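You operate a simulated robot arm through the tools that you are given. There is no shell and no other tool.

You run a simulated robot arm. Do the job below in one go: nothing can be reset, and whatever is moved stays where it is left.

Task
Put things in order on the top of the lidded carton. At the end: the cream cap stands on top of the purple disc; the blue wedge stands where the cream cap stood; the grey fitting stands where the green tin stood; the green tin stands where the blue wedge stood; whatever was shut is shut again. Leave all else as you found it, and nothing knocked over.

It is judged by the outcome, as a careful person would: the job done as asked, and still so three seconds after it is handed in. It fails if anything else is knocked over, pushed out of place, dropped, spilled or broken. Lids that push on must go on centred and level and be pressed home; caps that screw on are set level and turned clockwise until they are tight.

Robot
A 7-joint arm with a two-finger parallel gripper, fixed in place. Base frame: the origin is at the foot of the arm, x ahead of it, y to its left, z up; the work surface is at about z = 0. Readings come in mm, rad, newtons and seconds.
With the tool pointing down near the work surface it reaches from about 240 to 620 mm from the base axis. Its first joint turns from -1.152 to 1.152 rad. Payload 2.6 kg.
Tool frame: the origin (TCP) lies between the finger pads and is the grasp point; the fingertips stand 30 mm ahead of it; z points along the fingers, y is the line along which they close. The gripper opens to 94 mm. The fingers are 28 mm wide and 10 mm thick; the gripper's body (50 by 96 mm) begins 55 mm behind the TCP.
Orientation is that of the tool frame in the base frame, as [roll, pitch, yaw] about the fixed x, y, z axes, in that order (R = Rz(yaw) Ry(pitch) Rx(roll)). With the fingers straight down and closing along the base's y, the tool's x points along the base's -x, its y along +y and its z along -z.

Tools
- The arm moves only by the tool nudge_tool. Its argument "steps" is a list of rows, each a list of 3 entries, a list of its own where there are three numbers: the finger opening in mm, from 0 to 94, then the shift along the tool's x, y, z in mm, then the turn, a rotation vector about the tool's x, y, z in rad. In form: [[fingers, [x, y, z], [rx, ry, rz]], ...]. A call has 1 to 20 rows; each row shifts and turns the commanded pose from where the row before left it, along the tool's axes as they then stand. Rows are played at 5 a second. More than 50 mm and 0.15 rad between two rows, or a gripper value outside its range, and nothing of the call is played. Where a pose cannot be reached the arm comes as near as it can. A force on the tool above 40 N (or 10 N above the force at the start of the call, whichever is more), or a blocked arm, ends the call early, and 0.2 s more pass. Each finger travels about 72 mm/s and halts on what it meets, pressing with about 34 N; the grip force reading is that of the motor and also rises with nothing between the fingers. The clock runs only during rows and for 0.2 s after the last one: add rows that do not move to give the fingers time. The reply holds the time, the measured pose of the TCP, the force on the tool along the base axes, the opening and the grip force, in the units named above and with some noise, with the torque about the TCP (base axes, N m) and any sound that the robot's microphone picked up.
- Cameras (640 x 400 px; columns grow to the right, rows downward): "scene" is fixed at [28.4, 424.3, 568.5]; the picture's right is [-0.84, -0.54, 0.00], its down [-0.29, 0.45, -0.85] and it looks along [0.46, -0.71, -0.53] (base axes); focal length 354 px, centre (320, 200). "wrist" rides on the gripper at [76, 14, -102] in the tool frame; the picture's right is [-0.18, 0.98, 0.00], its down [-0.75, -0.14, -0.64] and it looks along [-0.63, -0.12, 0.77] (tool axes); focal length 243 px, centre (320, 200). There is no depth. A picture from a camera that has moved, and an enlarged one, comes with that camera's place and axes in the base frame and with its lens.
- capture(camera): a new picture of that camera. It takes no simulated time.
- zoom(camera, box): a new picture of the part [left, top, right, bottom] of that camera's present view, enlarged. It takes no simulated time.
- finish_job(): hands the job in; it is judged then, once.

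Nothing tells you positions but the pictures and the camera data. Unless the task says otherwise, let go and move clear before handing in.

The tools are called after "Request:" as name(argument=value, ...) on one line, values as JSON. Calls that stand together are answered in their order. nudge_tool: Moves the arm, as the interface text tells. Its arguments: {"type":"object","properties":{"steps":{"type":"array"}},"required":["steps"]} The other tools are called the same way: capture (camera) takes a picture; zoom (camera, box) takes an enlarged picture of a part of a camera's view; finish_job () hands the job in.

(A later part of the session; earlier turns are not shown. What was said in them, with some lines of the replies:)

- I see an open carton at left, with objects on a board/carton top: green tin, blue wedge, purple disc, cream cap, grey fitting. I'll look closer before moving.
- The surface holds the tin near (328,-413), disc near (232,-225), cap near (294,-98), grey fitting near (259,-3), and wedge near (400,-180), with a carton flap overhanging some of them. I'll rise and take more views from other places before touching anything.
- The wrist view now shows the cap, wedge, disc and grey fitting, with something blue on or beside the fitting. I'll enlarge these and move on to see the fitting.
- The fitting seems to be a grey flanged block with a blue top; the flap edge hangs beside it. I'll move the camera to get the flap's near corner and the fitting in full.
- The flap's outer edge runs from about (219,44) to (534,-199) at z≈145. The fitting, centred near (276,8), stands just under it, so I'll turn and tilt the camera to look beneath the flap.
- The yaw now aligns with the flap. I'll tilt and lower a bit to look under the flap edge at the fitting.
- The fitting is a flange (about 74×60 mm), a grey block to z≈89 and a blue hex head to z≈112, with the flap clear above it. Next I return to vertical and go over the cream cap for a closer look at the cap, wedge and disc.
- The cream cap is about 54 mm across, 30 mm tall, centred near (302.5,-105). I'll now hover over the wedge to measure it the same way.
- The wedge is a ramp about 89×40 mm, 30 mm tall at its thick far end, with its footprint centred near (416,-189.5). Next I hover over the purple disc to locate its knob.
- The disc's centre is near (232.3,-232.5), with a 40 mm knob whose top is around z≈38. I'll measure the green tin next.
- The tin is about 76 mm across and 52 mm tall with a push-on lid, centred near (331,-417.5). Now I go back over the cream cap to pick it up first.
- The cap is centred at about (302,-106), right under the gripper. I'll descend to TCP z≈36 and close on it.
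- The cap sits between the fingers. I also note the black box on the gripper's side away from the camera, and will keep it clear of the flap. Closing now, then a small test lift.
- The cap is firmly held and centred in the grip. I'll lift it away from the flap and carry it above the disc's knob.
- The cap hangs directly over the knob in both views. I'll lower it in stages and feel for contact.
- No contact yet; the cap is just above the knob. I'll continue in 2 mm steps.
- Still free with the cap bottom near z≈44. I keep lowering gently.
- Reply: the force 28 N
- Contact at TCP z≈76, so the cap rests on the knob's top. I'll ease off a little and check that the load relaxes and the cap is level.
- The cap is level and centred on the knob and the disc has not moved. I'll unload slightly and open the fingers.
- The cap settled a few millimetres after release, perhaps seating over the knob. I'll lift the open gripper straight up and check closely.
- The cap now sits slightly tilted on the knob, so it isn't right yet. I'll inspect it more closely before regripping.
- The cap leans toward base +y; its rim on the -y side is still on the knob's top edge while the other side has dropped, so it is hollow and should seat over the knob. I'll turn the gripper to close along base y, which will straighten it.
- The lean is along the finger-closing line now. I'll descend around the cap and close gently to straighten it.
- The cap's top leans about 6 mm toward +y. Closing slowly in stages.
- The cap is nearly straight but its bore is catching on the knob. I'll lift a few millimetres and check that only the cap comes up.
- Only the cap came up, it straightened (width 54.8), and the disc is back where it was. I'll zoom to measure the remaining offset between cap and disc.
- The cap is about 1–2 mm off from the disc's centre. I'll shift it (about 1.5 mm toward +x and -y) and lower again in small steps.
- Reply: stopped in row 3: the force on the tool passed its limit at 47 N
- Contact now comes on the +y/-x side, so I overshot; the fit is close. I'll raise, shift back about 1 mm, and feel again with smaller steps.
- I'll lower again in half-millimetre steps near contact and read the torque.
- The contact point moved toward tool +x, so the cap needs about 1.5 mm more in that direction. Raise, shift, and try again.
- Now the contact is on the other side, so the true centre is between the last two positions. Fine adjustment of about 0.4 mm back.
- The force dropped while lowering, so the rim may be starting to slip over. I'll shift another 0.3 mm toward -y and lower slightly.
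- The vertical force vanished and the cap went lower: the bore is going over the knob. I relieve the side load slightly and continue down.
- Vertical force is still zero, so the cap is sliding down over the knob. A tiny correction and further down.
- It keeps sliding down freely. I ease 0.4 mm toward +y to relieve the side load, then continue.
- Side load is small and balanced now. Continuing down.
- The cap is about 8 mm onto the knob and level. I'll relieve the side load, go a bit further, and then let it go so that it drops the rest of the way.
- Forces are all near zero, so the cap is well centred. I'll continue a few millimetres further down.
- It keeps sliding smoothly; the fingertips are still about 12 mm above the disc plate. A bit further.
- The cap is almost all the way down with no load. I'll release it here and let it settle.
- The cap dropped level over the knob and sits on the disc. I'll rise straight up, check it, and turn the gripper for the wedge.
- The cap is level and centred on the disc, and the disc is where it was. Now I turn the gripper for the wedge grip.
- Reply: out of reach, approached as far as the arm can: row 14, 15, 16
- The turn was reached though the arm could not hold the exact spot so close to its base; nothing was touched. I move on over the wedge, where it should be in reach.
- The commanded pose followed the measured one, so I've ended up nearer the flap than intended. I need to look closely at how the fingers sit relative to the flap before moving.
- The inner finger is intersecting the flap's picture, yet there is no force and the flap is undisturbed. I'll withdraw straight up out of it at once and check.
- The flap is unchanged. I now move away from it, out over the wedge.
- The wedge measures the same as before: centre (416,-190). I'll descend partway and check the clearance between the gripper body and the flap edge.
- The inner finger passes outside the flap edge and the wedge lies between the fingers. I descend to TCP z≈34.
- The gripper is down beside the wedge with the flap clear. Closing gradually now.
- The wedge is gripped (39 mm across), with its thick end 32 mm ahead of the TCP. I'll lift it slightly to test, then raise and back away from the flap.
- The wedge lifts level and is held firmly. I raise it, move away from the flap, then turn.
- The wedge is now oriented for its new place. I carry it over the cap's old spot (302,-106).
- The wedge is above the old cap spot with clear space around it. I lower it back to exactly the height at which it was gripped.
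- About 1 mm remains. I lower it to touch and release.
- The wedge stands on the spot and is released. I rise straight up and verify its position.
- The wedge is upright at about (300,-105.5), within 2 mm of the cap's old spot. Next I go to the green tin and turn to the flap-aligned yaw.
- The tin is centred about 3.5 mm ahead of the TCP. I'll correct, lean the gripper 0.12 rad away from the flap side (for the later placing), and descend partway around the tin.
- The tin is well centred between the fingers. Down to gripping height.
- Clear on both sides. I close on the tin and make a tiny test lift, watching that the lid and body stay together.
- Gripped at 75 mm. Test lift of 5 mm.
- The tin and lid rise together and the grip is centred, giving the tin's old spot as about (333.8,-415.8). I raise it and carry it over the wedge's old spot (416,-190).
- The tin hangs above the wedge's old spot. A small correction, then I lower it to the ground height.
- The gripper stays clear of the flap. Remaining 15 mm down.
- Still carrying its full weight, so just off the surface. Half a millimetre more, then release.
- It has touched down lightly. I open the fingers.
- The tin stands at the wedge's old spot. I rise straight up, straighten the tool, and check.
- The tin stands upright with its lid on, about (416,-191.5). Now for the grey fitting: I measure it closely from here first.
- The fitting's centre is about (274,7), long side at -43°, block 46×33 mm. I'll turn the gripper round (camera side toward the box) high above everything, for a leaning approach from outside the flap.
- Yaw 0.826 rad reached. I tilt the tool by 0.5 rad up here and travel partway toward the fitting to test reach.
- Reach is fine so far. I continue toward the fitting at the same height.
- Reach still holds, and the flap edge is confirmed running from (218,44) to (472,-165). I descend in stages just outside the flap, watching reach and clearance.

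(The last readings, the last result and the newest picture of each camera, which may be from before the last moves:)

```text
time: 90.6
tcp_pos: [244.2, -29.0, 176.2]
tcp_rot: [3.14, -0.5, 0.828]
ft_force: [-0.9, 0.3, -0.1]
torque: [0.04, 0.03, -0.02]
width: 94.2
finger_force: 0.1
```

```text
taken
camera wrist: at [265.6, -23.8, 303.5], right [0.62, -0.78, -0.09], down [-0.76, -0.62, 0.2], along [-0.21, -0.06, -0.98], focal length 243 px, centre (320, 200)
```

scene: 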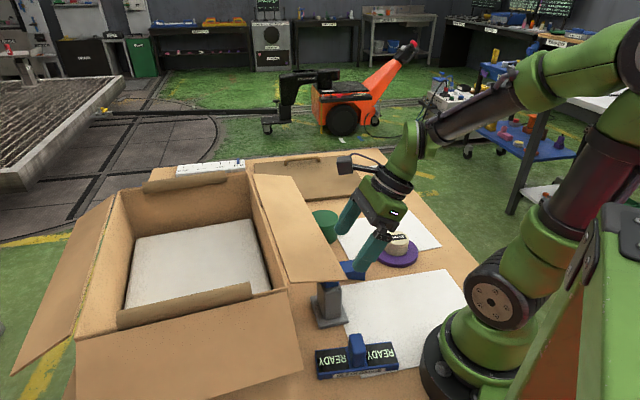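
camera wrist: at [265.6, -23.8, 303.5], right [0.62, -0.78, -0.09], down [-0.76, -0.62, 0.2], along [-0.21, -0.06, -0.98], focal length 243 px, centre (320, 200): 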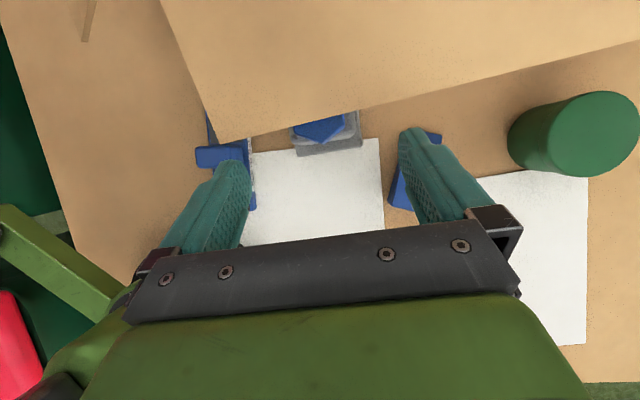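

The fitting lies straight ahead between the finger planes and the flap is clear. Another 80 mm down.

Request:
nudge_tool(steps=[[94, [-19.2, 0, 35.1], [0, 0, 0]], [94, [-19.2, 0, 35.1], [0, 0, 0]], [94, [0, 0, 0], [0, 0, 0]]])

Request:
capture(camera="scene")

Request:
capture(camera="wrist")

```text
time: 91.4
tcp_pos: [259.0, -37.3, 100.8]
tcp_rot: [3.142, -0.499, 0.829]
ft_force: [-1.0, 0.8, -1.0]
torque: [0.0, 0.02, 0.05]
width: 94.0
finger_force: 0.0
out of reach, approached as far as the arm can: row 1, 2
```

```text
taken
```

scene: 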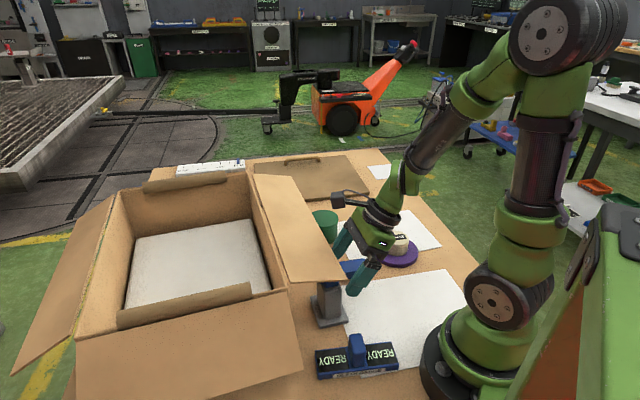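

```text
taken
camera wrist: at [281.3, -33.2, 227.5], right [0.62, -0.78, -0.09], down [-0.76, -0.62, 0.2], along [-0.21, -0.06, -0.98], focal length 243 px, centre (320, 200)
```

wrist: 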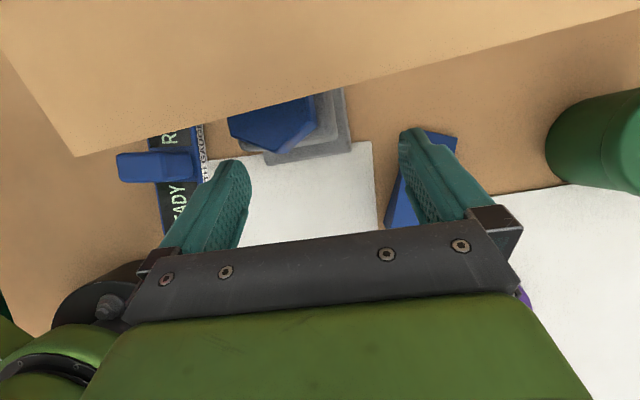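

The lower pose was just out of reach with that tilt; the arm stopped short without touching anything. I back up and reduce the tilt to 0.3 rad, which should bring the wrist within reach.

Request:
nudge_tool(steps=[[94, [14.4, 0, -26.3], [0, 0, 0]], [94, [14.4, 0, -26.3], [0, 0, 0]], [94, [0, 0, 0], [0, -0.1, 0]], [94, [0, 0, 0], [0, -0.1, 0]], [94, [0, 0, 0], [0, 0, 0]]])

Request:
capture(camera="wrist")

Request:
zoom(camera="wrist", box=[160, 60, 400, 210])

```text
time: 92.6
tcp_pos: [260.3, -36.9, 160.5]
tcp_rot: [3.139, -0.3, 0.831]
ft_force: [0.3, 0.1, 0.6]
torque: [0.05, -0.02, -0.02]
width: 94.2
finger_force: 0.0
```

```text
taken
camera wrist: at [298.7, -14.0, 282.1], right [0.61, -0.79, -0.05], down [-0.72, -0.57, 0.39], along [-0.34, -0.2, -0.92], focal length 243 px, centre (320, 200)
```

wrist: 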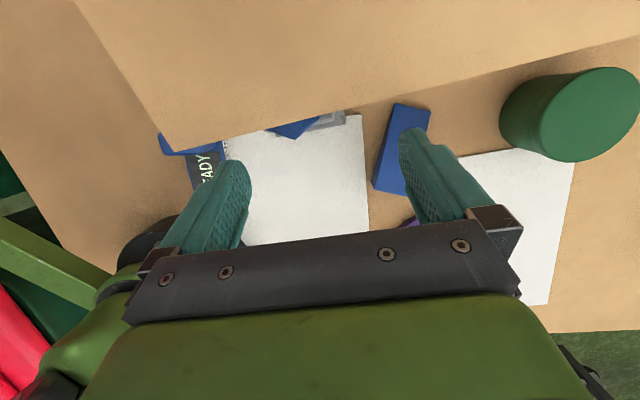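

```text
2.67 times, centred on (280, 135) of wrist
camera zoom: at [298.7, -14.0, 282.1], right [0.61, -0.79, -0.05], down [-0.72, -0.57, 0.39], along [-0.34, -0.2, -0.92], focal length 647 px, centre (427, 373)
```

zoom: 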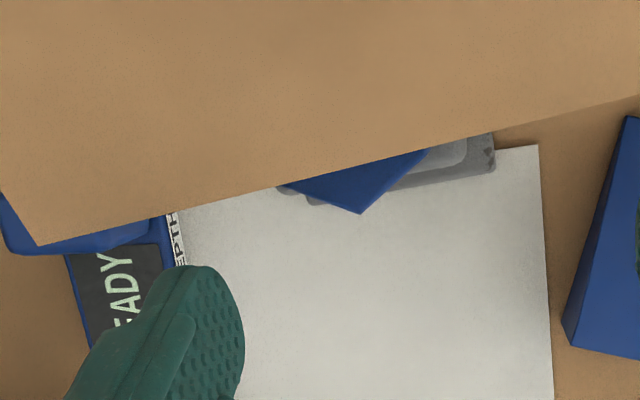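

Now at tilt 0.3 the pose is fine. I line up sideways with the fitting and descend in front of it, outside the flap.

Request:
nudge_tool(steps=[[94, [-6.8, -18.6, -2.1], [0, 0, 0]], [94, [0, 0, 0], [0, 0, 0]]])

Request:
nudge_tool(steps=[[94, [-8.1, 0, 26.3], [0, 0, 0]], [94, [-8.1, 0, 26.3], [0, 0, 0]], [94, [0, 0, 0], [0, 0, 0]]])

Request:
capture(camera="wrist")

Request:
capture(camera="scene")

```text
time: 93.2
tcp_pos: [243.3, -28.2, 160.9]
tcp_rot: [3.139, -0.301, 0.829]
ft_force: [-0.7, -0.5, 0.3]
torque: [-0.04, 0.01, 0.03]
width: 94.2
finger_force: 0.1
```

```text
time: 94.0
tcp_pos: [243.7, -28.6, 104.4]
tcp_rot: [-3.141, -0.3, 0.828]
ft_force: [0.1, -0.1, -0.5]
torque: [0.02, 0.03, -0.03]
width: 94.2
finger_force: 0.1
```

```text
taken
camera wrist: at [282.4, -6.3, 226.1], right [0.61, -0.79, -0.06], down [-0.72, -0.58, 0.39], along [-0.34, -0.2, -0.92], focal length 243 px, centre (320, 200)
```

wrist: 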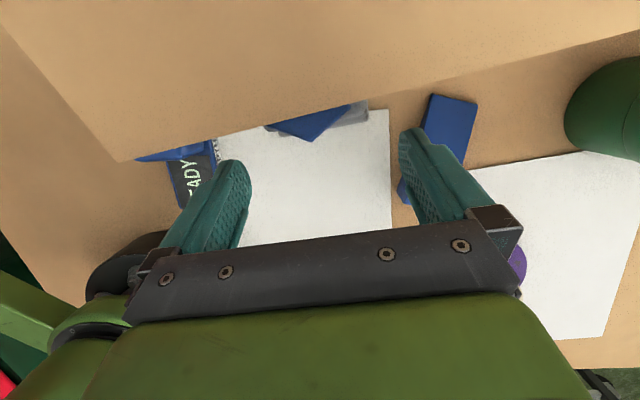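

```text
taken
```

scene: 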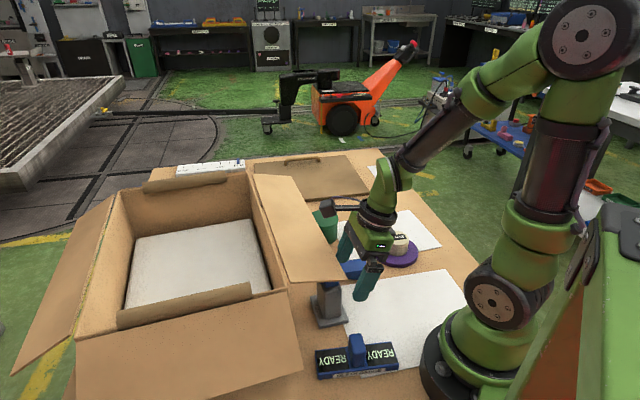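

In front of the fitting and in reach. I advance inward and downward in small steps.

Request:
nudge_tool(steps=[[94, [5.84, -0.8, 12.59], [0, 0, 0]], [94, [0, 0, 0], [0, 0, 0]]])

Request:
zoom(camera="scene", box=[280, 190, 440, 340])

Request:
capture(camera="wrist")

```text
time: 94.6
tcp_pos: [250.9, -21.8, 96.5]
tcp_rot: [-3.141, -0.3, 0.83]
ft_force: [-0.3, 0.5, -0.1]
torque: [0.02, 0.02, 0.0]
width: 93.9
finger_force: 0.2
```

```text
2.67 times, centred on (360, 265) of scene
camera zoom: at [28.4, 424.3, 568.5], right [-0.84, -0.54, 0.0], down [-0.29, 0.45, -0.85], along [0.46, -0.71, -0.53], focal length 943 px, centre (213, 27)
```

zoom: 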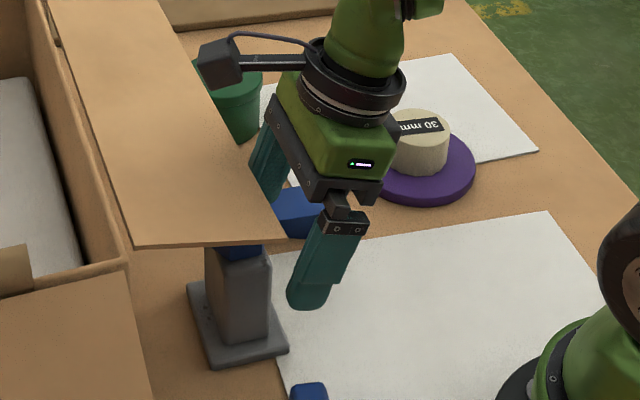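

```text
taken
camera wrist: at [288.4, 1.1, 216.7], right [0.61, -0.79, -0.06], down [-0.72, -0.58, 0.39], along [-0.34, -0.2, -0.92], focal length 243 px, centre (320, 200)
```

wrist: 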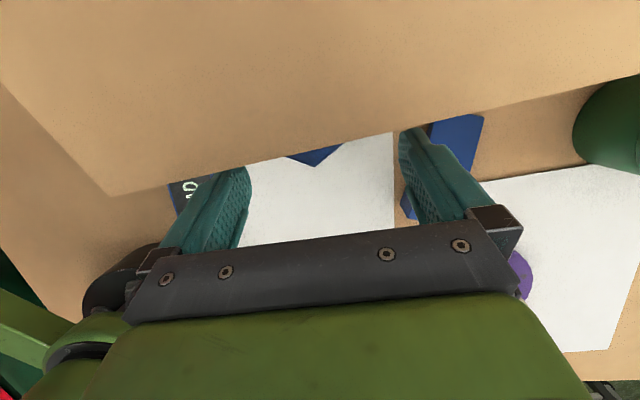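

Clear so far; the camera is well above the flap. Next step inward.

Request:
nudge_tool(steps=[[94, [5.84, 0, 12.59], [0, 0, 0]], [94, [0, 0, 0], [0, 0, 0]]])

Request:
zoom(camera="scene", box=[280, 190, 440, 340])

Request:
capture(camera="wrist")

```text
time: 95.2
tcp_pos: [256.2, -15.5, 84.8]
tcp_rot: [3.141, -0.301, 0.831]
ft_force: [0.3, -0.5, 0.6]
torque: [-0.01, -0.03, 0.0]
width: 94.0
finger_force: 0.1
```

```text
2.67 times, centred on (360, 265) of scene
camera zoom: at [28.4, 424.3, 568.5], right [-0.84, -0.54, 0.0], down [-0.29, 0.45, -0.85], along [0.46, -0.71, -0.53], focal length 943 px, centre (213, 27)
```

zoom: 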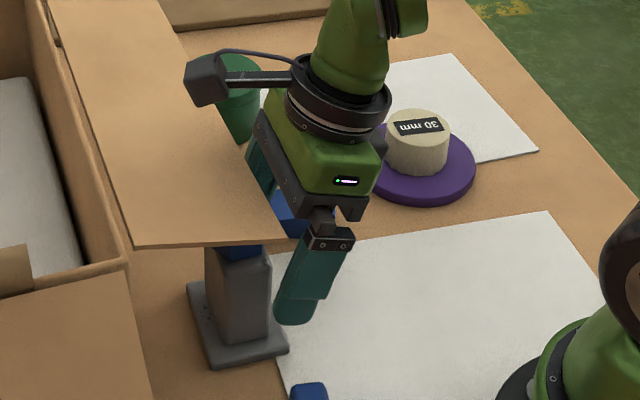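

```text
taken
camera wrist: at [294.0, 8.3, 205.5], right [0.61, -0.79, -0.05], down [-0.72, -0.58, 0.39], along [-0.34, -0.2, -0.92], focal length 243 px, centre (320, 200)
```

wrist: 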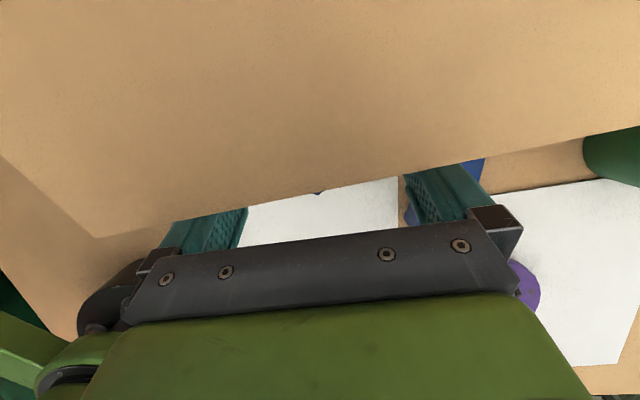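

The fingertips are now passing under the flap edge with the body outside it. One more step down and in.

Request:
nudge_tool(steps=[[94, [1.82, -0.8, 11.03], [0, 0, 0]], [94, [0, 0, 0], [0, 0, 0]]])

Request:
zoom(camera="scene", box=[290, 200, 410, 320])

Request:
capture(camera="wrist")

```text
time: 95.8
tcp_pos: [257.4, -10.4, 74.1]
tcp_rot: [-3.14, -0.299, 0.827]
ft_force: [-0.6, -0.6, -0.8]
torque: [0.02, -0.03, -0.02]
width: 93.8
finger_force: 0.0
```

```text
3.33 times, centred on (350, 260) of scene
camera zoom: at [28.4, 424.3, 568.5], right [-0.84, -0.54, 0.0], down [-0.29, 0.45, -0.85], along [0.46, -0.71, -0.53], focal length 1178 px, centre (220, 0)
```

zoom: 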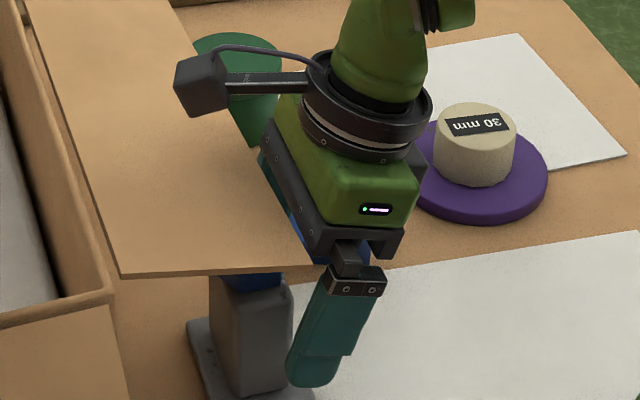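

```text
taken
camera wrist: at [297.3, 12.2, 195.8], right [0.61, -0.79, -0.06], down [-0.72, -0.58, 0.39], along [-0.34, -0.2, -0.92], focal length 243 px, centre (320, 200)
```

wrist: 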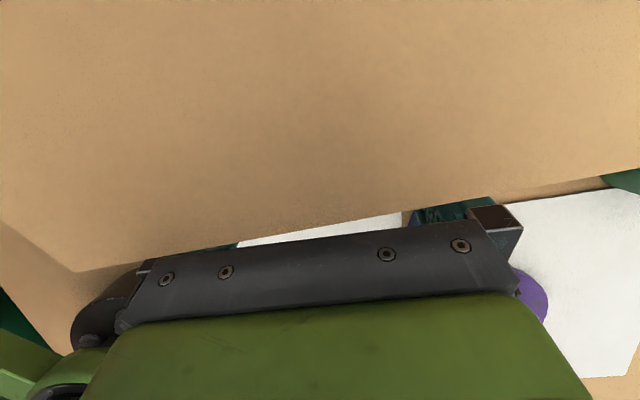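

Clearance to the flap edge is about 10 mm. A last 4 mm inward, then I close on the grey block.

Request:
nudge_tool(steps=[[94, [3.5, 0, 2.2], [0, 0, 0]], [94, [0, 0, 0], [0, 0, 0]]])

Request:
zoom(camera="scene", box=[290, 220, 410, 340])

Request:
capture(camera="wrist")

```text
time: 96.4
tcp_pos: [260.1, -7.6, 73.8]
tcp_rot: [3.141, -0.3, 0.829]
ft_force: [-0.7, 0.1, 0.0]
torque: [0.01, 0.0, 0.03]
width: 94.0
finger_force: 0.1
```

```text
3.33 times, centred on (350, 280) of scene
camera zoom: at [28.4, 424.3, 568.5], right [-0.84, -0.54, 0.0], down [-0.29, 0.45, -0.85], along [0.46, -0.71, -0.53], focal length 1178 px, centre (220, -67)
```

zoom: 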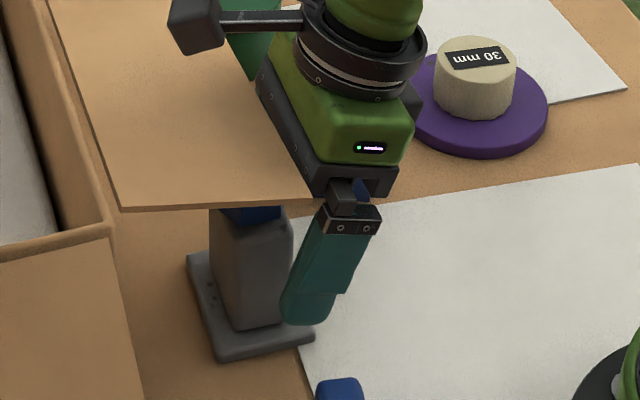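

```text
taken
camera wrist: at [298.6, 15.5, 194.4], right [0.61, -0.79, -0.05], down [-0.72, -0.58, 0.39], along [-0.34, -0.2, -0.92], focal length 243 px, centre (320, 200)
```

wrist: 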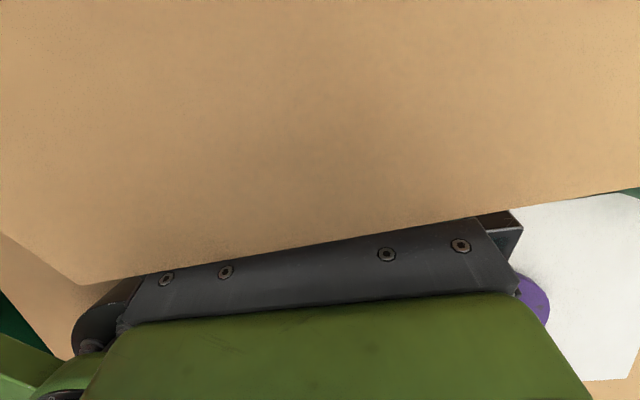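

The fingers overlap the block's outer part by about 10 mm. I'll go 4 mm deeper, still just clear of the flap edge, for a firmer hold.

Request:
nudge_tool(steps=[[94, [3.5, 0, 2.1], [0, 0, 0]], [94, [0, 0, 0], [0, 0, 0]]])

Request:
zoom(camera="scene", box=[290, 220, 410, 340])

Request:
capture(camera="wrist")

```text
time: 97.0
tcp_pos: [262.6, -4.0, 73.2]
tcp_rot: [3.14, -0.3, 0.829]
ft_force: [0.6, -0.7, 0.0]
torque: [-0.02, -0.04, 0.01]
width: 94.2
finger_force: 0.0
```

```text
3.33 times, centred on (350, 280) of scene
camera zoom: at [28.4, 424.3, 568.5], right [-0.84, -0.54, 0.0], down [-0.29, 0.45, -0.85], along [0.46, -0.71, -0.53], focal length 1178 px, centre (220, -67)
```

zoom: 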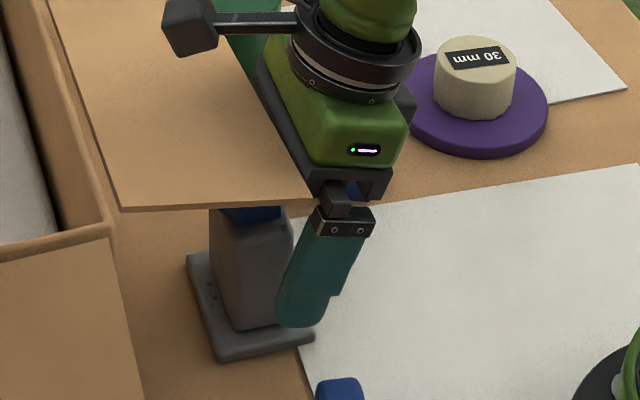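

```text
taken
camera wrist: at [300.8, 18.0, 193.8], right [0.61, -0.79, -0.05], down [-0.72, -0.57, 0.39], along [-0.34, -0.2, -0.92], focal length 243 px, centre (320, 200)
```

wrist: 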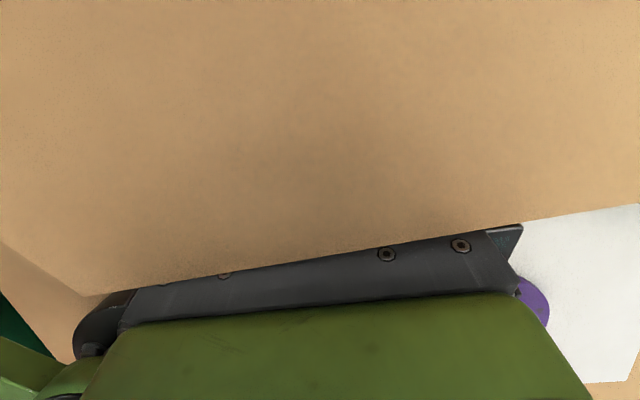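

No contact so far. Closing slowly on the block.

Request:
nudge_tool(steps=[[80, [0, 0, 0], [0, 0, 0]], [70, [0, 0, 0], [0, 0, 0]], [62, [0, 0, 0], [0, 0, 0]], [56, [0, 0, 0], [0, 0, 0]], [52, [0, 0, 0], [0, 0, 0]], [48, [0, 0, 0], [0, 0, 0]], [44, [0, 0, 0], [0, 0, 0]], [38, [0, 0, 0], [0, 0, 0]], [36, [0, 0, 0], [0, 0, 0]]])

Request:
zoom(camera="scene", box=[290, 220, 410, 340])

```text
time: 99.0
tcp_pos: [263.5, -3.9, 72.3]
tcp_rot: [3.139, -0.302, 0.83]
ft_force: [1.9, -2.2, 3.2]
torque: [0.03, -0.05, -0.02]
width: 63.8
finger_force: 33.8
```

```text
3.33 times, centred on (350, 280) of scene
camera zoom: at [28.4, 424.3, 568.5], right [-0.84, -0.54, 0.0], down [-0.29, 0.45, -0.85], along [0.46, -0.71, -0.53], focal length 1178 px, centre (220, -67)
```

zoom: 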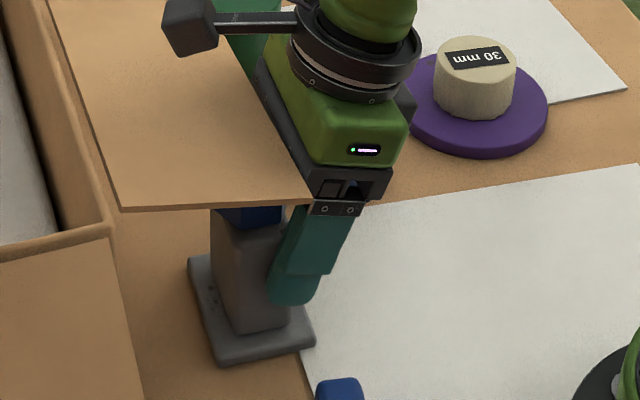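

The fingers stopped at 64 mm, wider than I estimated for the block. I need a closer look at what they are touching.

Request:
zoom(camera="scene", box=[316, 270, 376, 330])

Request:
capture(camera="wrist")

```text
6.67 times, centred on (346, 300) of scene
camera zoom: at [28.4, 424.3, 568.5], right [-0.84, -0.54, 0.0], down [-0.29, 0.45, -0.85], along [0.46, -0.71, -0.53], focal length 2357 px, centre (147, -467)
```

zoom: 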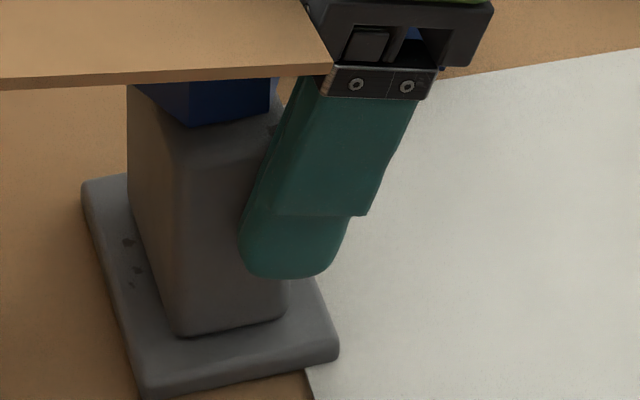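

```text
taken
camera wrist: at [300.8, 17.9, 193.9], right [0.61, -0.79, -0.05], down [-0.72, -0.57, 0.39], along [-0.34, -0.2, -0.92], focal length 243 px, centre (320, 200)
```

wrist: 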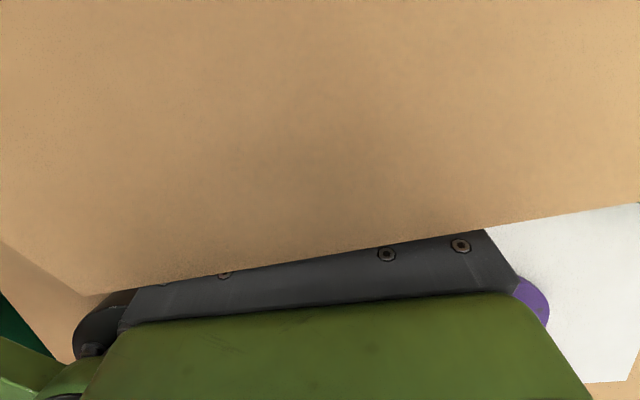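

The squeeze is balanced (little net force on the tool), so the block is really about 64 mm wide where it flares near its top. I'll make a very small test lift and check how the fitting behaves.

Request:
nudge_tool(steps=[[36, [0.6, 0, -1.9], [0, 0, 0]], [36, [0.6, 0, -1.9], [0, 0, 0]], [36, [0, 0, 0], [0, 0, 0]]])

Request:
zoom(camera="scene", box=[316, 270, 376, 330])

```text
time: 99.8
tcp_pos: [262.7, -3.0, 77.1]
tcp_rot: [3.14, -0.299, 0.828]
ft_force: [-1.0, -0.6, -3.2]
torque: [-0.02, 0.01, -0.05]
width: 63.9
finger_force: 34.1
```

```text
6.67 times, centred on (346, 300) of scene
camera zoom: at [28.4, 424.3, 568.5], right [-0.84, -0.54, 0.0], down [-0.29, 0.45, -0.85], along [0.46, -0.71, -0.53], focal length 2357 px, centre (147, -467)
```

zoom: 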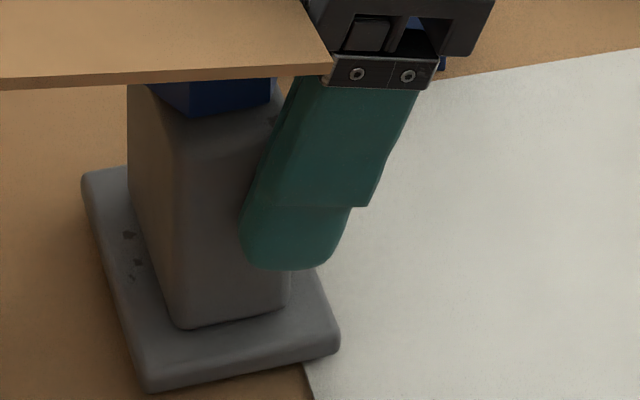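

The fitting rises level and weighs only about 0.3 kg, so the grip is good. I raise it a little (the hex stays below the flap) and draw it out from under the flap.

Request:
nudge_tool(steps=[[36, [2.2, 0, -7.2], [0, 0, 0]], [36, [2.2, 0, -7.2], [0, 0, 0]], [36, [-9.8, 0, -7.2], [0, 0, 0]], [36, [0, 0, 0], [0, 0, 0]]])

Request:
zoom(camera="scene", box=[290, 200, 430, 330])

```text
time: 100.8
tcp_pos: [253.9, -12.9, 95.2]
tcp_rot: [3.139, -0.302, 0.829]
ft_force: [-0.3, -0.2, -3.2]
torque: [-0.04, 0.09, 0.0]
width: 63.7
finger_force: 33.5
```

```text
3.08 times, centred on (360, 265) of scene
camera zoom: at [28.4, 424.3, 568.5], right [-0.84, -0.54, 0.0], down [-0.29, 0.45, -0.85], along [0.46, -0.71, -0.53], focal length 1088 px, centre (197, 0)
```

zoom: 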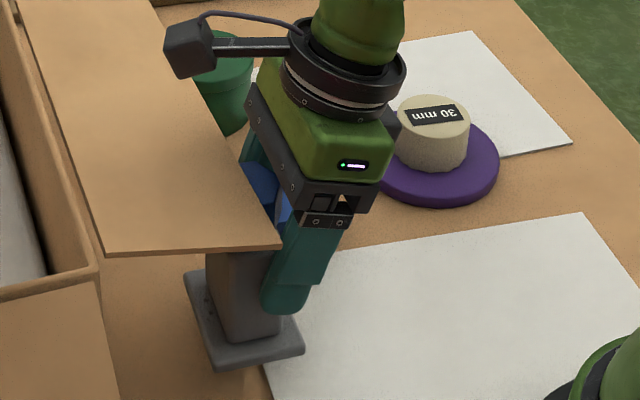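

It stays level and clear. Continuing outward.

Request:
nudge_tool(steps=[[36, [-9.8, 0, -7.2], [0, 0, 0]], [36, [-9.8, 0, -7.2], [0, 0, 0]], [36, [0, 0, 0], [0, 0, 0]]])

Request:
zoom(camera="scene", box=[290, 200, 430, 330])

Request:
capture(camera="wrist")

```text
time: 101.6
tcp_pos: [241.8, -32.3, 104.3]
tcp_rot: [-3.14, -0.3, 0.829]
ft_force: [0.9, 0.4, -3.1]
torque: [0.0, 0.02, 0.05]
width: 63.8
finger_force: 34.1
out of reach, approached as far as the arm can: row 2
```

```text
3.08 times, centred on (360, 265) of scene
camera zoom: at [28.4, 424.3, 568.5], right [-0.84, -0.54, 0.0], down [-0.29, 0.45, -0.85], along [0.46, -0.71, -0.53], focal length 1088 px, centre (197, 0)
```

zoom: 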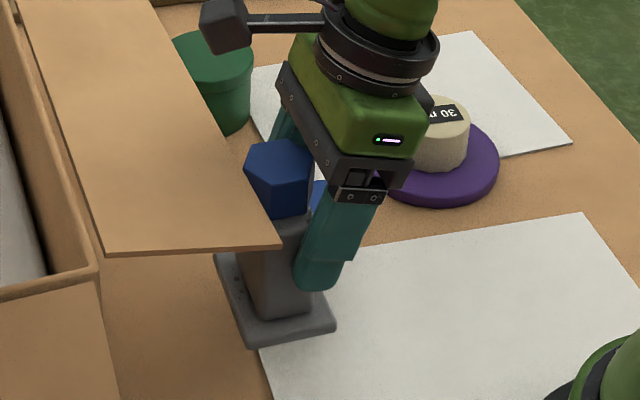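

```text
taken
camera wrist: at [281.5, -9.3, 225.6], right [0.61, -0.79, -0.06], down [-0.72, -0.58, 0.39], along [-0.34, -0.2, -0.92], focal length 243 px, centre (320, 200)
```

wrist: 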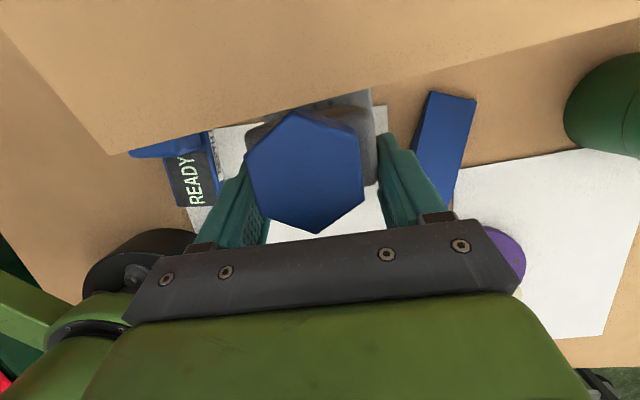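

The hex is out from under the flap; the arm is near its inner limit here. I go up with a gradual outward movement so the flange clears too.

Request:
nudge_tool(steps=[[36, [-0.9, 0, -10.7], [0, 0, 0]], [36, [-0.9, 0, -10.7], [0, 0, 0]], [36, [0, 0, 0], [0, 0, 0]]])

Request:
capture(camera="wrist")

Request:
zoom(camera="scene", box=[290, 200, 430, 330])

```text
time: 102.4
tcp_pos: [238.3, -37.2, 125.5]
tcp_rot: [3.139, -0.301, 0.83]
ft_force: [-0.9, -0.4, -3.6]
torque: [-0.02, 0.01, 0.0]
width: 64.0
finger_force: 34.0
```

```text
taken
camera wrist: at [276.1, -15.2, 246.0], right [0.61, -0.79, -0.05], down [-0.72, -0.57, 0.39], along [-0.34, -0.2, -0.92], focal length 243 px, centre (320, 200)
```

wrist: 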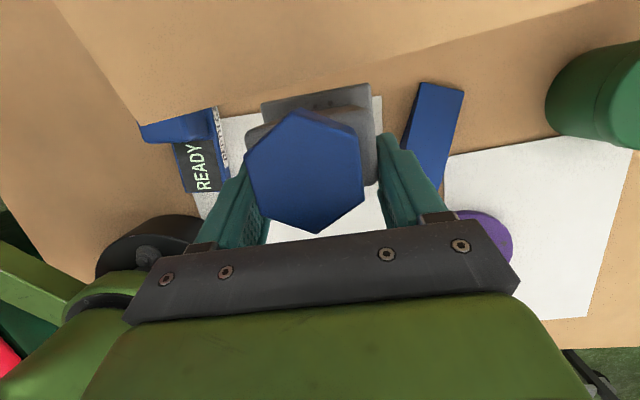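

```text
3.08 times, centred on (360, 265) of scene
camera zoom: at [28.4, 424.3, 568.5], right [-0.84, -0.54, 0.0], down [-0.29, 0.45, -0.85], along [0.46, -0.71, -0.53], focal length 1088 px, centre (197, 0)
```

zoom: 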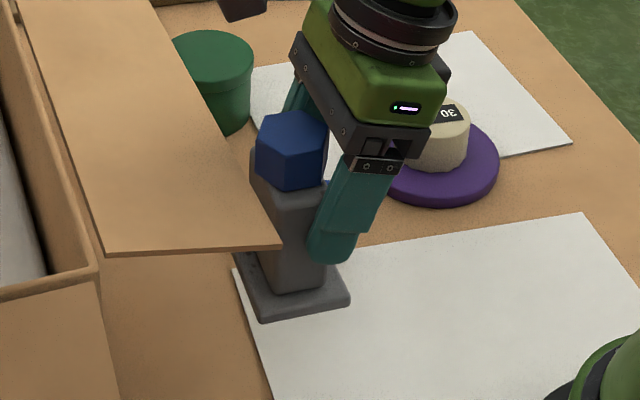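

The fitting hangs level and is nearly clear. I continue up and out.

Request:
nudge_tool(steps=[[36, [-1.8, 0, -11.0], [0, 0, 0]], [36, [-1.8, 0, -11.0], [0, 0, 0]], [36, [-1.8, 0, -11.0], [0, 0, 0]], [36, [0, 0, 0], [0, 0, 0]]])

Request:
capture(camera="wrist")

```text
time: 103.4
tcp_pos: [227.3, -48.4, 156.5]
tcp_rot: [-3.142, -0.301, 0.829]
ft_force: [-0.7, 1.3, -2.6]
torque: [-0.02, 0.06, -0.02]
width: 63.9
finger_force: 34.0
```

```text
taken
camera wrist: at [266.6, -25.8, 277.1], right [0.61, -0.79, -0.05], down [-0.72, -0.58, 0.39], along [-0.34, -0.2, -0.92], focal length 243 px, centre (320, 200)
```

wrist: 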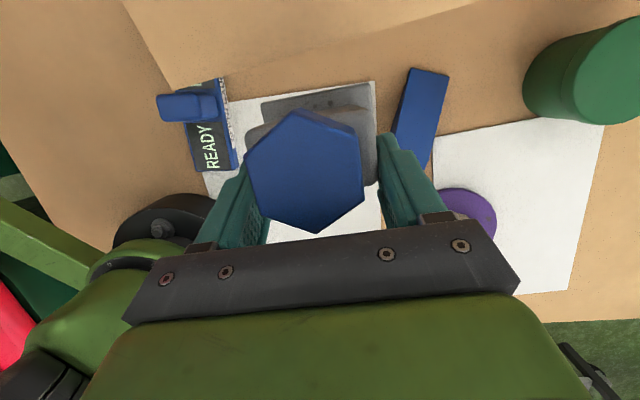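

The fitting is fully clear of the flap. I raise it high and carry it toward the tin's old spot (333.8,-415.8).

Request:
nudge_tool(steps=[[36, [12.4, 0, -40.1], [0, 0, 0]], [36, [12.4, 0, -40.1], [0, 0, 0]], [36, [-23.0, 36.3, -7.12], [0, 0, 0]], [36, [-23.0, 36.3, -7.12], [0, 0, 0]], [36, [-23.0, 36.3, -7.12], [0, 0, 0]], [36, [-23.0, 36.3, -7.12], [0, 0, 0]], [36, [-23.0, 36.3, -7.12], [0, 0, 0]], [36, [-23.0, 36.3, -7.12], [0, 0, 0]], [36, [-23.0, 36.3, -7.12], [0, 0, 0]], [36, [-23.0, 36.3, -7.12], [0, 0, 0]], [36, [-23.0, 36.3, -7.12], [0, 0, 0]], [36, [0, 0, 0], [0, 0, 0]]])

Request:
capture(camera="wrist")

Request:
capture(camera="scene")

```text
time: 106.0
tcp_pos: [320.6, -428.1, 238.6]
tcp_rot: [-3.141, -0.302, 0.827]
ft_force: [-0.2, -0.4, -3.2]
torque: [-0.02, 0.03, 0.0]
width: 63.9
finger_force: 34.3
```

```text
taken
camera wrist: at [360.2, -406.3, 359.3], right [0.61, -0.79, -0.06], down [-0.72, -0.58, 0.39], along [-0.34, -0.2, -0.92], focal length 243 px, centre (320, 200)
```

wrist: 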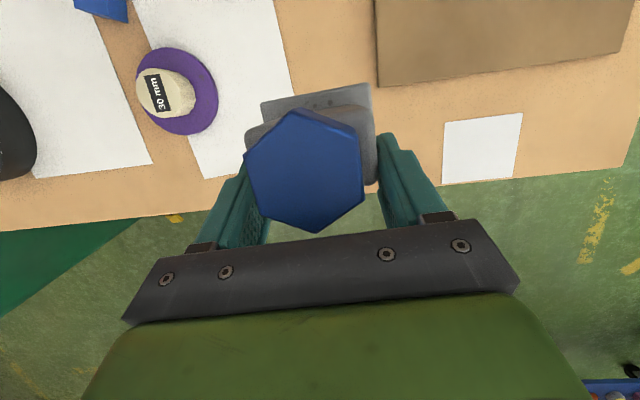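

```text
taken
```

scene: 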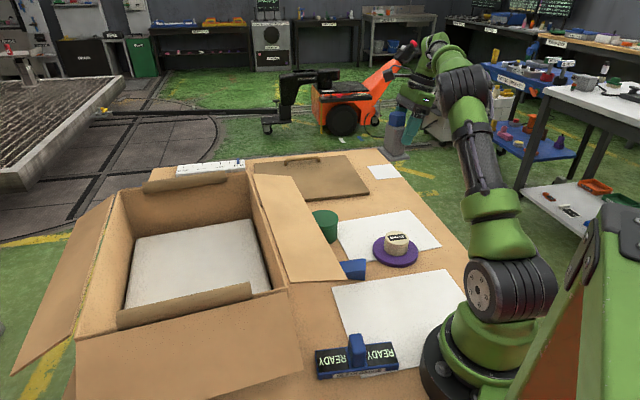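

The fitting is over the tin's old spot. I descend to about 40 mm above the surface and check alignment.

Request:
nudge_tool(steps=[[36, [0, 1.6, 0], [0, 0, 0]], [36, [-12.4, 0, 40.1], [0, 0, 0]], [36, [-12.4, 0, 40.1], [0, 0, 0]], [36, [-12.4, 0, 40.1], [0, 0, 0]], [36, [0, 0, 0], [0, 0, 0]]])

Request:
capture(camera="wrist")

Request:
zoom(camera="scene", box=[340, 140, 460, 240])

```text
time: 107.2
tcp_pos: [323.4, -427.0, 112.1]
tcp_rot: [3.141, -0.301, 0.83]
ft_force: [-0.5, 0.3, -4.1]
torque: [-0.01, 0.03, -0.03]
width: 63.8
finger_force: 34.2
```

```text
taken
camera wrist: at [362.2, -405.1, 233.2], right [0.61, -0.79, -0.05], down [-0.72, -0.57, 0.39], along [-0.34, -0.2, -0.92], focal length 243 px, centre (320, 200)
```

wrist: 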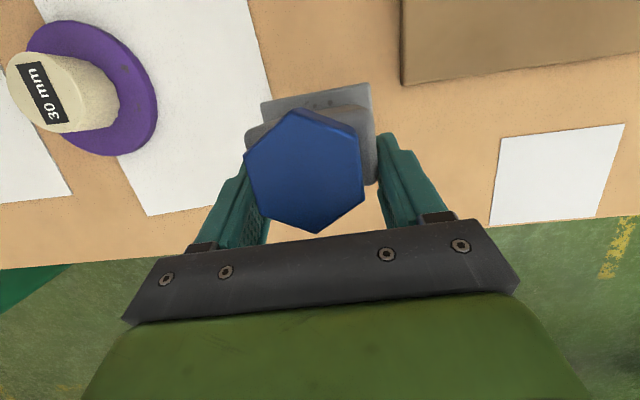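

```text
4.00 times, centred on (400, 190) of scene
camera zoom: at [28.4, 424.3, 568.5], right [-0.84, -0.54, 0.0], down [-0.29, 0.45, -0.85], along [0.46, -0.71, -0.53], focal length 1414 px, centre (0, 240)
```

zoom: 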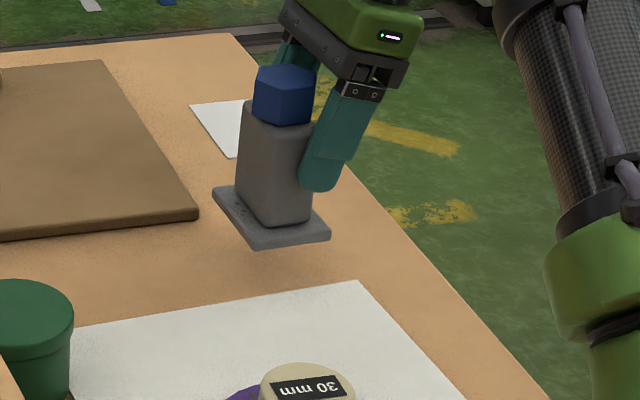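

It is level and positioned right. Continue down to just above the surface.

Request:
nudge_tool(steps=[[36, [-5.9, 0, 19.1], [0, 0, 0]], [36, [-3.5, 0, 11.5], [0, 0, 0]], [36, [0, 0, 0], [0, 0, 0]]])

Request:
capture(camera="wrist")

Request:
zoom(camera="scene", box=[350, 150, 446, 230])

```text
time: 108.0
tcp_pos: [323.5, -429.2, 81.4]
tcp_rot: [3.139, -0.299, 0.829]
ft_force: [0.0, -0.1, -2.7]
torque: [-0.03, 0.05, -0.04]
width: 63.6
finger_force: 34.3
```

```text
taken
camera wrist: at [361.9, -407.3, 202.5], right [0.61, -0.79, -0.05], down [-0.72, -0.57, 0.39], along [-0.34, -0.2, -0.92], focal length 243 px, centre (320, 200)
```

wrist: 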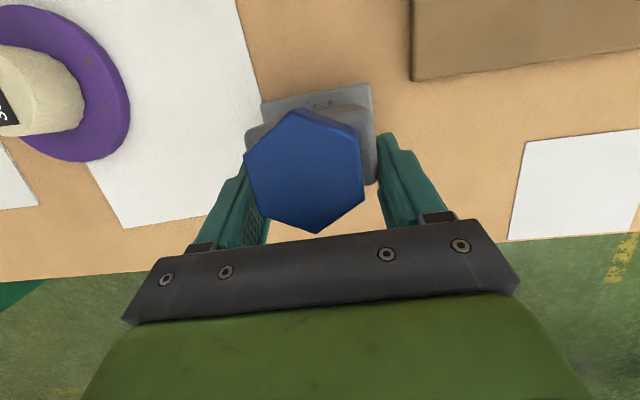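

```text
5.00 times, centred on (398, 190) of scene
camera zoom: at [28.4, 424.3, 568.5], right [-0.84, -0.54, 0.0], down [-0.29, 0.45, -0.85], along [0.46, -0.71, -0.53], focal length 1768 px, centre (-70, 250)
```

zoom: 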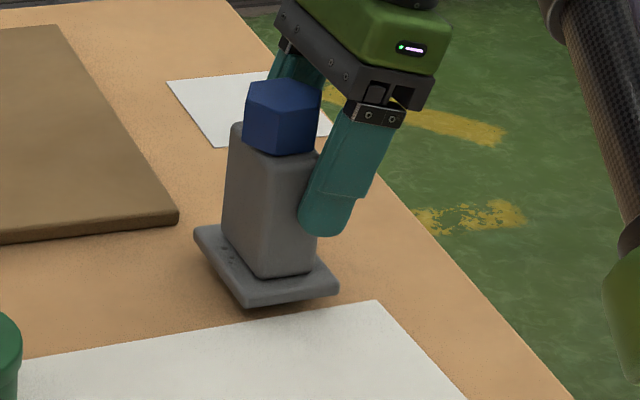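

The flange will land about 4 mm clear of the paper edge. Lowering the last few millimetres gently.

Request:
nudge_tool(steps=[[36, [-1.5, 0, 4.8], [0, 0, 0]], [36, [-0.45, 0, 1.43], [0, 0, 0]], [36, [0, 0, 0], [0, 0, 0]]])

Request:
nudge_tool(steps=[[36, [-0.3, 0, 0.96], [0, 0, 0]], [36, [0, 0, 0], [0, 0, 0]]])

```text
time: 108.8
tcp_pos: [323.9, -429.7, 75.0]
tcp_rot: [3.141, -0.302, 0.829]
ft_force: [0.2, -0.3, -3.2]
torque: [-0.04, 0.05, -0.01]
width: 63.7
finger_force: 34.1
```

```text
time: 109.4
tcp_pos: [323.0, -429.0, 74.0]
tcp_rot: [3.139, -0.301, 0.83]
ft_force: [0.7, -0.1, -4.0]
torque: [-0.02, 0.04, 0.03]
width: 64.0
finger_force: 34.1
```

Still free. Another millimetre at a time.

Request:
nudge_tool(steps=[[36, [-0.3, 0, 0.96], [0, 0, 0]], [36, [0, 0, 0], [0, 0, 0]]])

Request:
nudge_tool(steps=[[36, [-0.2, 0, 0.67], [0, 0, 0]], [36, [0, 0, 0], [0, 0, 0]]])

```text
time: 110.0
tcp_pos: [323.3, -430.2, 73.1]
tcp_rot: [3.141, -0.3, 0.828]
ft_force: [0.0, -0.2, -3.1]
torque: [-0.09, 0.05, 0.03]
width: 63.7
finger_force: 34.0
```

```text
time: 110.6
tcp_pos: [322.8, -429.0, 71.9]
tcp_rot: [3.14, -0.301, 0.83]
ft_force: [0.9, -1.2, -1.4]
torque: [-0.07, -0.07, -0.01]
width: 63.8
finger_force: 33.5
```

First contact is beginning. A further 0.4 mm, then check it is level.

Request:
nudge_tool(steps=[[36, [-0.12, 0, 0.4], [0, 0, 0]], [36, [0, 0, 0], [0, 0, 0]]])

Request:
zoom(camera="scene", box=[350, 150, 446, 230])

Request:
capture(camera="wrist")

```text
time: 111.2
tcp_pos: [324.5, -430.7, 72.6]
tcp_rot: [3.14, -0.301, 0.831]
ft_force: [-2.9, 4.3, 8.2]
torque: [0.08, 0.12, 0.02]
width: 63.8
finger_force: 34.5
```

```text
5.00 times, centred on (398, 190) of scene
camera zoom: at [28.4, 424.3, 568.5], right [-0.84, -0.54, 0.0], down [-0.29, 0.45, -0.85], along [0.46, -0.71, -0.53], focal length 1768 px, centre (-70, 250)
```

zoom: 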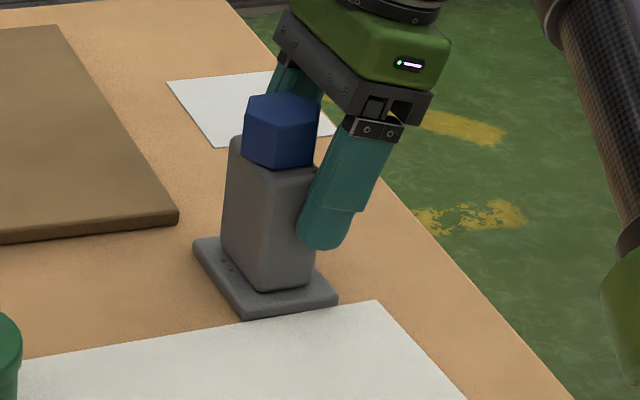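

```text
taken
camera wrist: at [361.6, -407.7, 193.7], right [0.6, -0.79, -0.05], down [-0.72, -0.57, 0.39], along [-0.34, -0.2, -0.92], focal length 243 px, centre (320, 200)
```

wrist: 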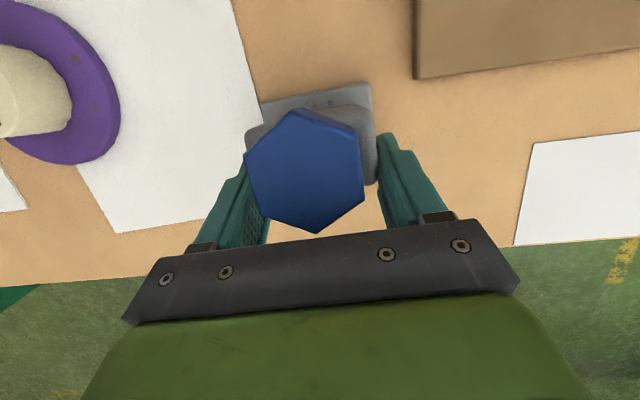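

The fitting stands level on the surface. I ease the pressure and open the fingers.

Request:
nudge_tool(steps=[[36, [0.08, 0, -0.25], [0, 0, 0]], [36, [0, 0, 0], [0, 0, 0]], [66, [0, 0, 0], [0, 0, 0]], [74, [0, 0, 0], [0, 0, 0]], [86, [0, 0, 0], [0, 0, 0]], [94, [0, 0, 0], [0, 0, 0]], [94, [0, 0, 0], [0, 0, 0]]])

Request:
zoom(camera="scene", box=[350, 150, 446, 230])

Request:
capture(camera="wrist")

```text
time: 112.8
tcp_pos: [323.1, -431.2, 73.5]
tcp_rot: [3.139, -0.301, 0.829]
ft_force: [-0.4, 0.3, 0.0]
torque: [-0.01, -0.02, 0.0]
width: 93.8
finger_force: 0.0
```

```text
5.00 times, centred on (398, 190) of scene
camera zoom: at [28.4, 424.3, 568.5], right [-0.84, -0.54, 0.0], down [-0.29, 0.45, -0.85], along [0.46, -0.71, -0.53], focal length 1768 px, centre (-70, 250)
```

zoom: 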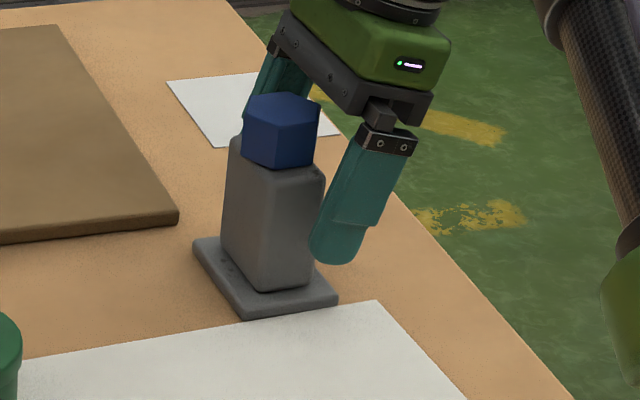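

```text
taken
camera wrist: at [361.4, -407.7, 193.3], right [0.61, -0.79, -0.05], down [-0.72, -0.57, 0.39], along [-0.34, -0.2, -0.92], focal length 243 px, centre (320, 200)
```

wrist: 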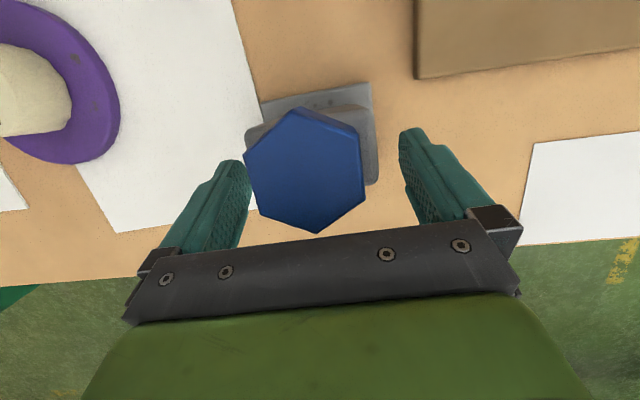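

Released and standing. I retreat along the tool axis, well clear, then inspect everything.

Request:
nudge_tool(steps=[[94, [0, 0, -20], [0, 0, 0]], [94, [0, 0, -40], [0, 0, 0]], [94, [0, 0, -45], [0, 0, 0]], [94, [10, 0, -35], [0, 0, 0]], [94, [10, 0, -35], [0, 0, 0]], [94, [0, 0, 0], [0, 0, 0]]])

Request:
capture(camera="scene")

Request:
capture(camera="wrist")

```text
time: 114.2
tcp_pos: [303.4, -454.9, 245.6]
tcp_rot: [3.14, -0.302, 0.83]
ft_force: [0.2, 0.7, -1.1]
torque: [0.0, 0.02, 0.0]
width: 94.0
finger_force: 0.0
```

```text
taken
```

scene: 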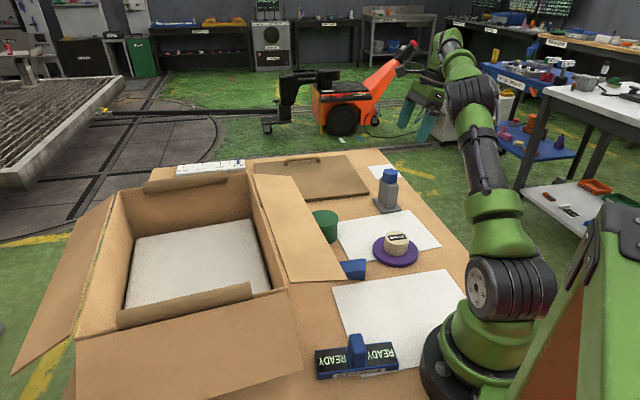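

```text
taken
camera wrist: at [340.8, -432.4, 366.4], right [0.61, -0.79, -0.05], down [-0.72, -0.57, 0.39], along [-0.34, -0.2, -0.92], focal length 243 px, centre (320, 200)
```

wrist: 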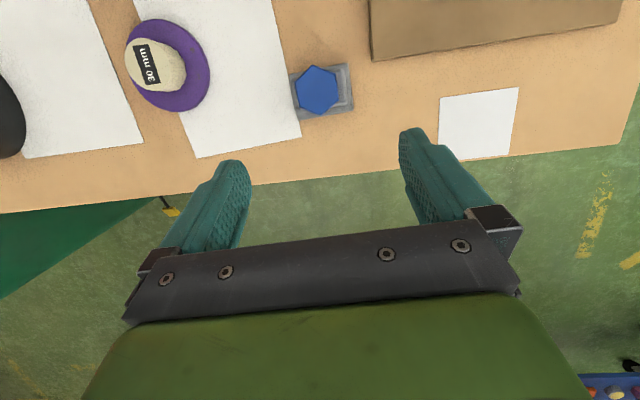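

All items appear in place. I zoom in to verify each object.

Request:
zoom(camera="wrist", box=[100, 0, 400, 190])

Request:
zoom(camera="scene", box=[280, 150, 460, 290])

Request:
zoom(camera="scene", box=[20, 140, 420, 390])

```text
2.11 times, centred on (250, 95) of wrist
camera zoom: at [340.8, -432.4, 366.4], right [0.61, -0.79, -0.05], down [-0.72, -0.57, 0.39], along [-0.34, -0.2, -0.92], focal length 511 px, centre (467, 421)
```

zoom: 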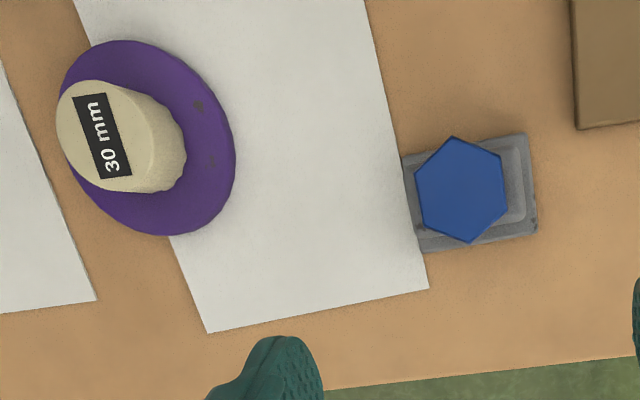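

```text
2.86 times, centred on (370, 220) of scene
camera zoom: at [28.4, 424.3, 568.5], right [-0.84, -0.54, 0.0], down [-0.29, 0.45, -0.85], along [0.46, -0.71, -0.53], focal length 1010 px, centre (177, 143)
```

zoom: 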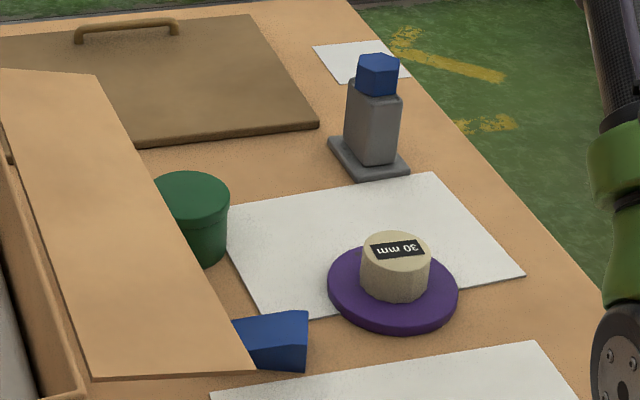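

```text
1.60 times, centred on (220, 265) of scene
camera zoom: at [28.4, 424.3, 568.5], right [-0.84, -0.54, 0.0], down [-0.29, 0.45, -0.85], along [0.46, -0.71, -0.53], focal length 566 px, centre (480, 96)
```

zoom: 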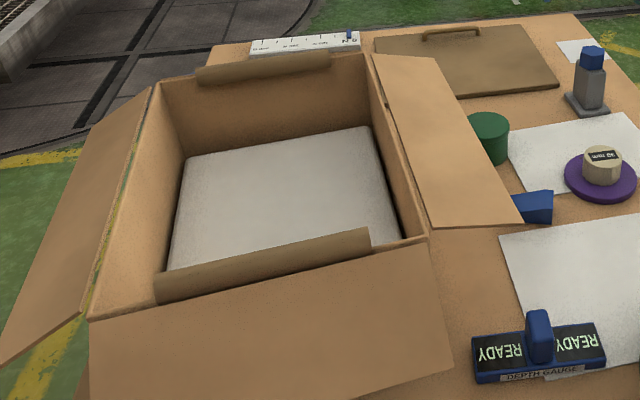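

The cap sits level on the disc, the wedge is at the cap's old spot, the fitting at the tin's (within about 4 mm) and the tin, lid on, at the wedge's. The carton flaps, gauge, papers and board with the handle look as they did at the start. The arm is clear and holding nothing, so I hand the job in.

Request:
finish_job()

```text
The job is handed in.
```

I've handed the job in, and the last pictures show all four moves done with everything upright:

- **Cream cap:** it sits level on the purple disc, pushed down over the disc's centre knob. On the first try it settled tilted, so I regripped it and seated it straight. The disc ended up where it started.
- **Blue wedge:** it stands where the cap stood, within about 2 mm, turned from the way it originally faced.
- **Green tin:** it stands where the wedge stood, with its lid on, within about 2 mm.
- **Grey fitting:** it stands where the tin stood, about 4 mm off centre and right up against the edge of the white sheet there.

**Flap contact:** while I was moving over to the wedge, one finger passed into the open carton's flap. No force registered, and the flap looked unchanged in the pictures before and after.

Nothing that was shut was opened. The carton flaps, depth gauge, papers and the board with the handle look as they did at the start. The arm is clear and holding nothing.
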